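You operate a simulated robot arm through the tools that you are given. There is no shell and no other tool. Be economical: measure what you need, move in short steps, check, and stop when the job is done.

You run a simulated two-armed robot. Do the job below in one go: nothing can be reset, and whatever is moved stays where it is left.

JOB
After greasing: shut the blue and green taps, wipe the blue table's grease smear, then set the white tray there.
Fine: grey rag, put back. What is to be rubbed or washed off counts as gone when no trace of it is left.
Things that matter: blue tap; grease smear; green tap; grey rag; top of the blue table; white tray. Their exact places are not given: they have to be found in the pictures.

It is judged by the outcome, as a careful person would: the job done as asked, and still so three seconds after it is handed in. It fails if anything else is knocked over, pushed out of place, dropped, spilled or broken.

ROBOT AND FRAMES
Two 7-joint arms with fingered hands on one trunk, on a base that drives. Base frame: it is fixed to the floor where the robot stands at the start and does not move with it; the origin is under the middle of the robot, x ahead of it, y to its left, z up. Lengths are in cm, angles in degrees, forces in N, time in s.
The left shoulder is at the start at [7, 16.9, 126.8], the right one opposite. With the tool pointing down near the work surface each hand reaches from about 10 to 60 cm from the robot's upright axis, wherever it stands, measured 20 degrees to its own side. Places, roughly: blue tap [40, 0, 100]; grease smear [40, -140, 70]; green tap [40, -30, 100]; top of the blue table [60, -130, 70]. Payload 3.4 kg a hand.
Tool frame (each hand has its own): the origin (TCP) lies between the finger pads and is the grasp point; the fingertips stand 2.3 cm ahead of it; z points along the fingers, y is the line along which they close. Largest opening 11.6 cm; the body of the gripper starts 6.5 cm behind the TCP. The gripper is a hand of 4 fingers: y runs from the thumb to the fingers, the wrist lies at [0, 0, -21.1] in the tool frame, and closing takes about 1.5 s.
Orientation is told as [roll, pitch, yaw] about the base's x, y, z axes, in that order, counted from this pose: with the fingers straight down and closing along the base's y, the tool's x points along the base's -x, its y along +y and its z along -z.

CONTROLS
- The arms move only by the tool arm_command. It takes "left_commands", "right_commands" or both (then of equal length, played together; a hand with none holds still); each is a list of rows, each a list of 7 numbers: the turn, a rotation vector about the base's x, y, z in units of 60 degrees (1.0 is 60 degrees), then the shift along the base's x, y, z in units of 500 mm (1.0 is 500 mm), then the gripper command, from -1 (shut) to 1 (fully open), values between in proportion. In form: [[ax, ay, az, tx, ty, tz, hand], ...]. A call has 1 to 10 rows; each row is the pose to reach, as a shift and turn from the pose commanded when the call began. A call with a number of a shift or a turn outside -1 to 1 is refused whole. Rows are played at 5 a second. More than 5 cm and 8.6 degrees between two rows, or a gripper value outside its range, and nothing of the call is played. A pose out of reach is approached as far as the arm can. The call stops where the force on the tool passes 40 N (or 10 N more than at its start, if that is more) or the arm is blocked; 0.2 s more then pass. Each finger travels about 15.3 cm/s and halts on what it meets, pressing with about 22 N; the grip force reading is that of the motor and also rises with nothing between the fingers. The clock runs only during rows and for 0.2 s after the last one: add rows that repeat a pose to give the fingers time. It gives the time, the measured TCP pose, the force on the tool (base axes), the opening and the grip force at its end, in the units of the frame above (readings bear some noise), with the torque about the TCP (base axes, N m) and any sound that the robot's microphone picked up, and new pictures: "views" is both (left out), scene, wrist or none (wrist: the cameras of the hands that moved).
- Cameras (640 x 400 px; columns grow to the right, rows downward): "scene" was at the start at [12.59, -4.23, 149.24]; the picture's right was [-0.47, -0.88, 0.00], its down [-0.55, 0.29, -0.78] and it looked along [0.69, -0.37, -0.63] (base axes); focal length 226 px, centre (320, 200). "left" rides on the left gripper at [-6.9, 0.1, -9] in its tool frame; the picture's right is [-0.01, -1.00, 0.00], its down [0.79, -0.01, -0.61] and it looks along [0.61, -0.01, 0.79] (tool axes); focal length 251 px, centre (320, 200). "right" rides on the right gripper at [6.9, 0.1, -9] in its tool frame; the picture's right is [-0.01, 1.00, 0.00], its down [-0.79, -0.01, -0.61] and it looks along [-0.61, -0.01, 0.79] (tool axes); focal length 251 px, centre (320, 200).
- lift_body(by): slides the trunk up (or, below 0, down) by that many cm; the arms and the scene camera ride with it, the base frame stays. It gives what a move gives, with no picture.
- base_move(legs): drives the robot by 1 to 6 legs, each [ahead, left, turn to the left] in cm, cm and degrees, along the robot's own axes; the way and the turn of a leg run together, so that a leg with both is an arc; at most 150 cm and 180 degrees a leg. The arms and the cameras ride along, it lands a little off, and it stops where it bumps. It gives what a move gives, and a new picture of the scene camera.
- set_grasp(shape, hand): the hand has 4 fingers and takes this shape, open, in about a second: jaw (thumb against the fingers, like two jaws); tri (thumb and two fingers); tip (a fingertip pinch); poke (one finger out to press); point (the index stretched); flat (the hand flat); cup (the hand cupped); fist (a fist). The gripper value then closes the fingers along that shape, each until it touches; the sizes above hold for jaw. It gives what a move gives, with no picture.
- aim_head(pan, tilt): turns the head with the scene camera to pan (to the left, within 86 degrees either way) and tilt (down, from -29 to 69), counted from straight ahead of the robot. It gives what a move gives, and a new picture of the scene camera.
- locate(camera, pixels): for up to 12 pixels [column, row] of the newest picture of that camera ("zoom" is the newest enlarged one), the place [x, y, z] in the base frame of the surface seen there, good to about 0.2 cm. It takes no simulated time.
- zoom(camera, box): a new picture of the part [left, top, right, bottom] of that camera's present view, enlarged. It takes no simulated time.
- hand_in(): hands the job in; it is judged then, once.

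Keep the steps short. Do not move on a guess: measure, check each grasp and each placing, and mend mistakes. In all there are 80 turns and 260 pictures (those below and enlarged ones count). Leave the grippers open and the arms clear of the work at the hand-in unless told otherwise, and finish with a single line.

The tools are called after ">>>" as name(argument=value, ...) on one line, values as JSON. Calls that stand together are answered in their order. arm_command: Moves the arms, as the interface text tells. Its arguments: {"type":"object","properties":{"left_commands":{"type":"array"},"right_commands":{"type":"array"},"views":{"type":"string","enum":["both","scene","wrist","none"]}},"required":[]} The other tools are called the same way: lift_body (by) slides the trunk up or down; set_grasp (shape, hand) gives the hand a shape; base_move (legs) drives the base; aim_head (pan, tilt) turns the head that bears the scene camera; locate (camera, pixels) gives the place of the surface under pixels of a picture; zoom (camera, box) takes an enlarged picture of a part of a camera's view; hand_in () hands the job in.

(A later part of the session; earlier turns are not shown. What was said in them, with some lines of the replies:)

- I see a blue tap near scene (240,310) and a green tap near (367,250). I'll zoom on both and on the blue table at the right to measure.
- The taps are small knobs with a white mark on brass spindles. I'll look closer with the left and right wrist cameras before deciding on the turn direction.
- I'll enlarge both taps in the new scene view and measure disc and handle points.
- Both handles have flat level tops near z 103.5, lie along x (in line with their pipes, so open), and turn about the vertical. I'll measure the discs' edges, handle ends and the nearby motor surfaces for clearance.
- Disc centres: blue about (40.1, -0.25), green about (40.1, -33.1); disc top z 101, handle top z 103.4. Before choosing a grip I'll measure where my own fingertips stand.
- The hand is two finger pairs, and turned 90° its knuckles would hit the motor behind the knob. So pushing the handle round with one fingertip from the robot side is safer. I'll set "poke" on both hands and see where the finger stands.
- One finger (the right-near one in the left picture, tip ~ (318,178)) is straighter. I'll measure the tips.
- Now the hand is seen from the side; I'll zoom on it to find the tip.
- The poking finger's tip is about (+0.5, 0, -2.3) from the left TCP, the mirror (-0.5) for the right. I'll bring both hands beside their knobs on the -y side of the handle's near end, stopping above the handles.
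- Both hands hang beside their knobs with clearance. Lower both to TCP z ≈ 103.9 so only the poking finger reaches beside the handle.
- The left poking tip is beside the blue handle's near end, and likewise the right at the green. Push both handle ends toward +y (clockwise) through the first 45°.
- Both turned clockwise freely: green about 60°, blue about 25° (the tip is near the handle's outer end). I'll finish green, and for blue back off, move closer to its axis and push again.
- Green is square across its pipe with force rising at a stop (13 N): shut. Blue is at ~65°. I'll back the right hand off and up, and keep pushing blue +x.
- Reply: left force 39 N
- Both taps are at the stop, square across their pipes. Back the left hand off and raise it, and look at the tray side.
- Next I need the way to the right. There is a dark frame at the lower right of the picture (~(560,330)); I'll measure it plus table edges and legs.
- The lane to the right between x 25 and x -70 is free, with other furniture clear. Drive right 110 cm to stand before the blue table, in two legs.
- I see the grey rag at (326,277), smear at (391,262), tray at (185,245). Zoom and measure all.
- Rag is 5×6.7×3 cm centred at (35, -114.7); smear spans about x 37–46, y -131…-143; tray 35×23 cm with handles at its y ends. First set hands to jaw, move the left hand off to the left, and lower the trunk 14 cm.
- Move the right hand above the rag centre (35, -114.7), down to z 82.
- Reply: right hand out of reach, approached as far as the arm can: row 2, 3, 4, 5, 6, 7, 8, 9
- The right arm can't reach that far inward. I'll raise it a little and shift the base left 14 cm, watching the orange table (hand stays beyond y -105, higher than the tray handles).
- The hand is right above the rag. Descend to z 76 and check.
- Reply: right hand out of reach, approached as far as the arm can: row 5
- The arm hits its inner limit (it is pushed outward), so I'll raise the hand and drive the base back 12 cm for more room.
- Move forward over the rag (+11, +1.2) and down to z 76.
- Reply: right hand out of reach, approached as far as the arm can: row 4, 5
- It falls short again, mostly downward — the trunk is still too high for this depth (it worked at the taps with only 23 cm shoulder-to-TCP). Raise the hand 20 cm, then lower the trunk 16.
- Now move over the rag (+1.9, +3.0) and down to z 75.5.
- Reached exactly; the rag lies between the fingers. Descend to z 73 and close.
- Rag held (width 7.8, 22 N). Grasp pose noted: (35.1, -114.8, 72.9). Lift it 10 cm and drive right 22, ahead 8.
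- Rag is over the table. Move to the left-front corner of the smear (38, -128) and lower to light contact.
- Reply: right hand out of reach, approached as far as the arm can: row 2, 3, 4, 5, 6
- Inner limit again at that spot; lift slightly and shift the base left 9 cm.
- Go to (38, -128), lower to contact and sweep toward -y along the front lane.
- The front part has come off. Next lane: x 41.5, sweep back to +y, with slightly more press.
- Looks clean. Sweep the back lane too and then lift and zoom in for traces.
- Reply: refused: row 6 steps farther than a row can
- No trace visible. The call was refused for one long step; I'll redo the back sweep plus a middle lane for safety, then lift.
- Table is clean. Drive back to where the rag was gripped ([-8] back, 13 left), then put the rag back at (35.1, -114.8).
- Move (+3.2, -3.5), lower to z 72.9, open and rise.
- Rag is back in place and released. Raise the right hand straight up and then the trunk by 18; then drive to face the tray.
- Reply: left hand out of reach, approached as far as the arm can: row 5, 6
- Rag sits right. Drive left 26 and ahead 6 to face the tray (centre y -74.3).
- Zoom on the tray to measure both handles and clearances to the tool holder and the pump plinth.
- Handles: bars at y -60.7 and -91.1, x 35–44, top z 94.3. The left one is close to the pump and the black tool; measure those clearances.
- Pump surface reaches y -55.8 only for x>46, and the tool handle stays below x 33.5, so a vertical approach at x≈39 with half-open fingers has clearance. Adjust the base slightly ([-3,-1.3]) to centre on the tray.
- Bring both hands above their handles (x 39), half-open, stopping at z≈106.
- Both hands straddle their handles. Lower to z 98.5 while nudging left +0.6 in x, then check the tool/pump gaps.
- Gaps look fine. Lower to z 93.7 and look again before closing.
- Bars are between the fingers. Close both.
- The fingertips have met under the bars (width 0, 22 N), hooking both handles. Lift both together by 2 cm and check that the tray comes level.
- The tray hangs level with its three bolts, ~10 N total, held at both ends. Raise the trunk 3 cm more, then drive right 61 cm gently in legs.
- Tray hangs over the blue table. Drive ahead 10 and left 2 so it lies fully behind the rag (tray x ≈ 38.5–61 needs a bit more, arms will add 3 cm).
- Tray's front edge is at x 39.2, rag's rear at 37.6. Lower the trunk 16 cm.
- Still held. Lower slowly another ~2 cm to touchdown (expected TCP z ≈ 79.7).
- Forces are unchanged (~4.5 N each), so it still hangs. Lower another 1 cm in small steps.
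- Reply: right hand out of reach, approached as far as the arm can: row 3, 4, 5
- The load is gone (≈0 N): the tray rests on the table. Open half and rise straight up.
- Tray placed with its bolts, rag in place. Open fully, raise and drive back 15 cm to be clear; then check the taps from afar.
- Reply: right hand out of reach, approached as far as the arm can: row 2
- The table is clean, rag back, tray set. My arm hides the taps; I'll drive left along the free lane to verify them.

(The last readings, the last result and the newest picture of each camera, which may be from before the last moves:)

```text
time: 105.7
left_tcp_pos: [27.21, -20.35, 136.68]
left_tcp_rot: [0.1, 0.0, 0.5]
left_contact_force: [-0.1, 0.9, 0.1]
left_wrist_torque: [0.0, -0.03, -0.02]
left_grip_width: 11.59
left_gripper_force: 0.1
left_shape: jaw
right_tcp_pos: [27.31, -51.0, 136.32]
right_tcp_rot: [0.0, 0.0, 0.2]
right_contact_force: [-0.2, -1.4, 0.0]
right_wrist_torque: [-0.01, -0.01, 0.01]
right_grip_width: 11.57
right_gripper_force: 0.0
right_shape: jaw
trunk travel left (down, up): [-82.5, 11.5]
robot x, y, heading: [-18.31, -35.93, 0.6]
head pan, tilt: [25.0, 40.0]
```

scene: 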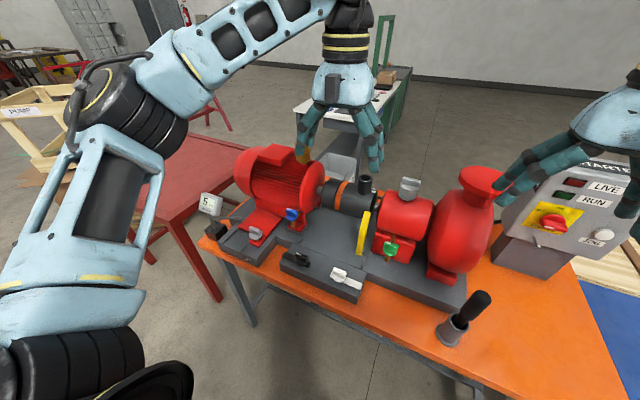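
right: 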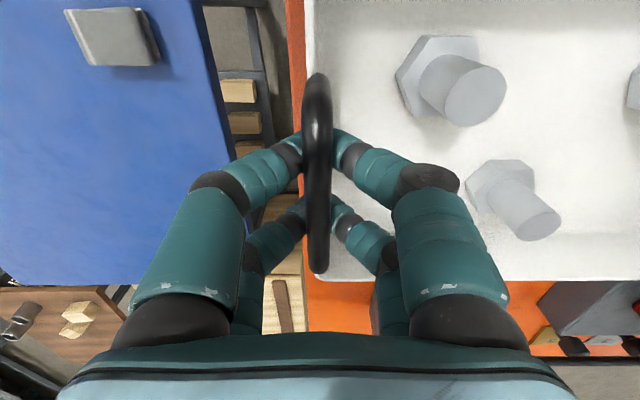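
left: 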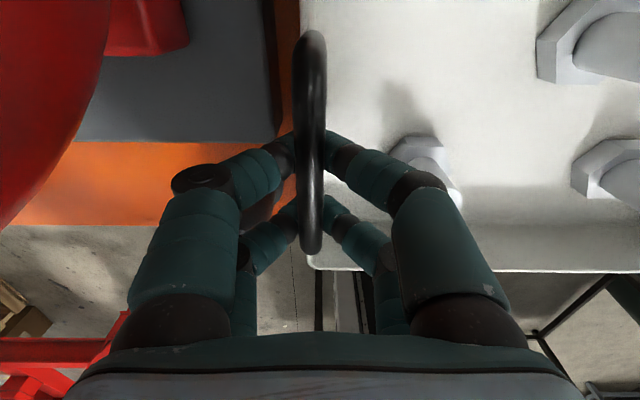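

Zoom on both taps.

>>> zoom(camera="scene", box=[268, 195, 316, 225])

>>> zoom(camera="scene", box=[366, 230, 414, 260])

```text
13.33 times, centred on (292, 210) of scene
```

zoom: 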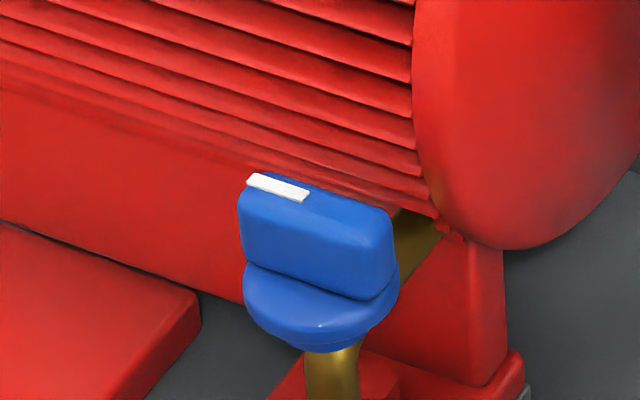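

```text
13.33 times, centred on (390, 245) of scene
```

zoom: 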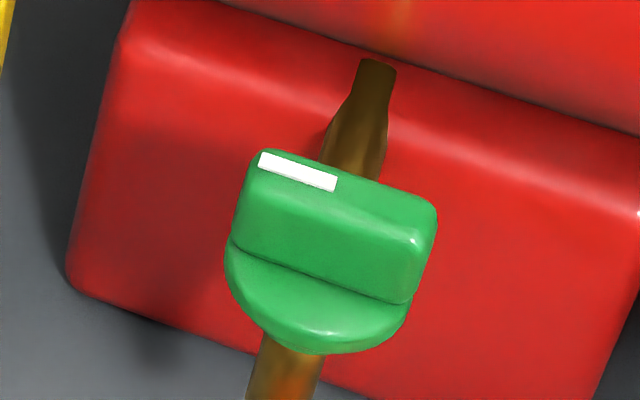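

Both taps sit square across their pipes, so they are shut. The smear is gone with no trace left, the rag is back in place and the tray rests on the blue table. The hands are open and clear, so I'm handing in.

>>> hand_in()

```text
The job is handed in.
```

The blue and green taps are shut, the grease smear is wiped off the blue table, the grey rag is back in its place, and the white tray is set on the blue table with its bolts still in it.
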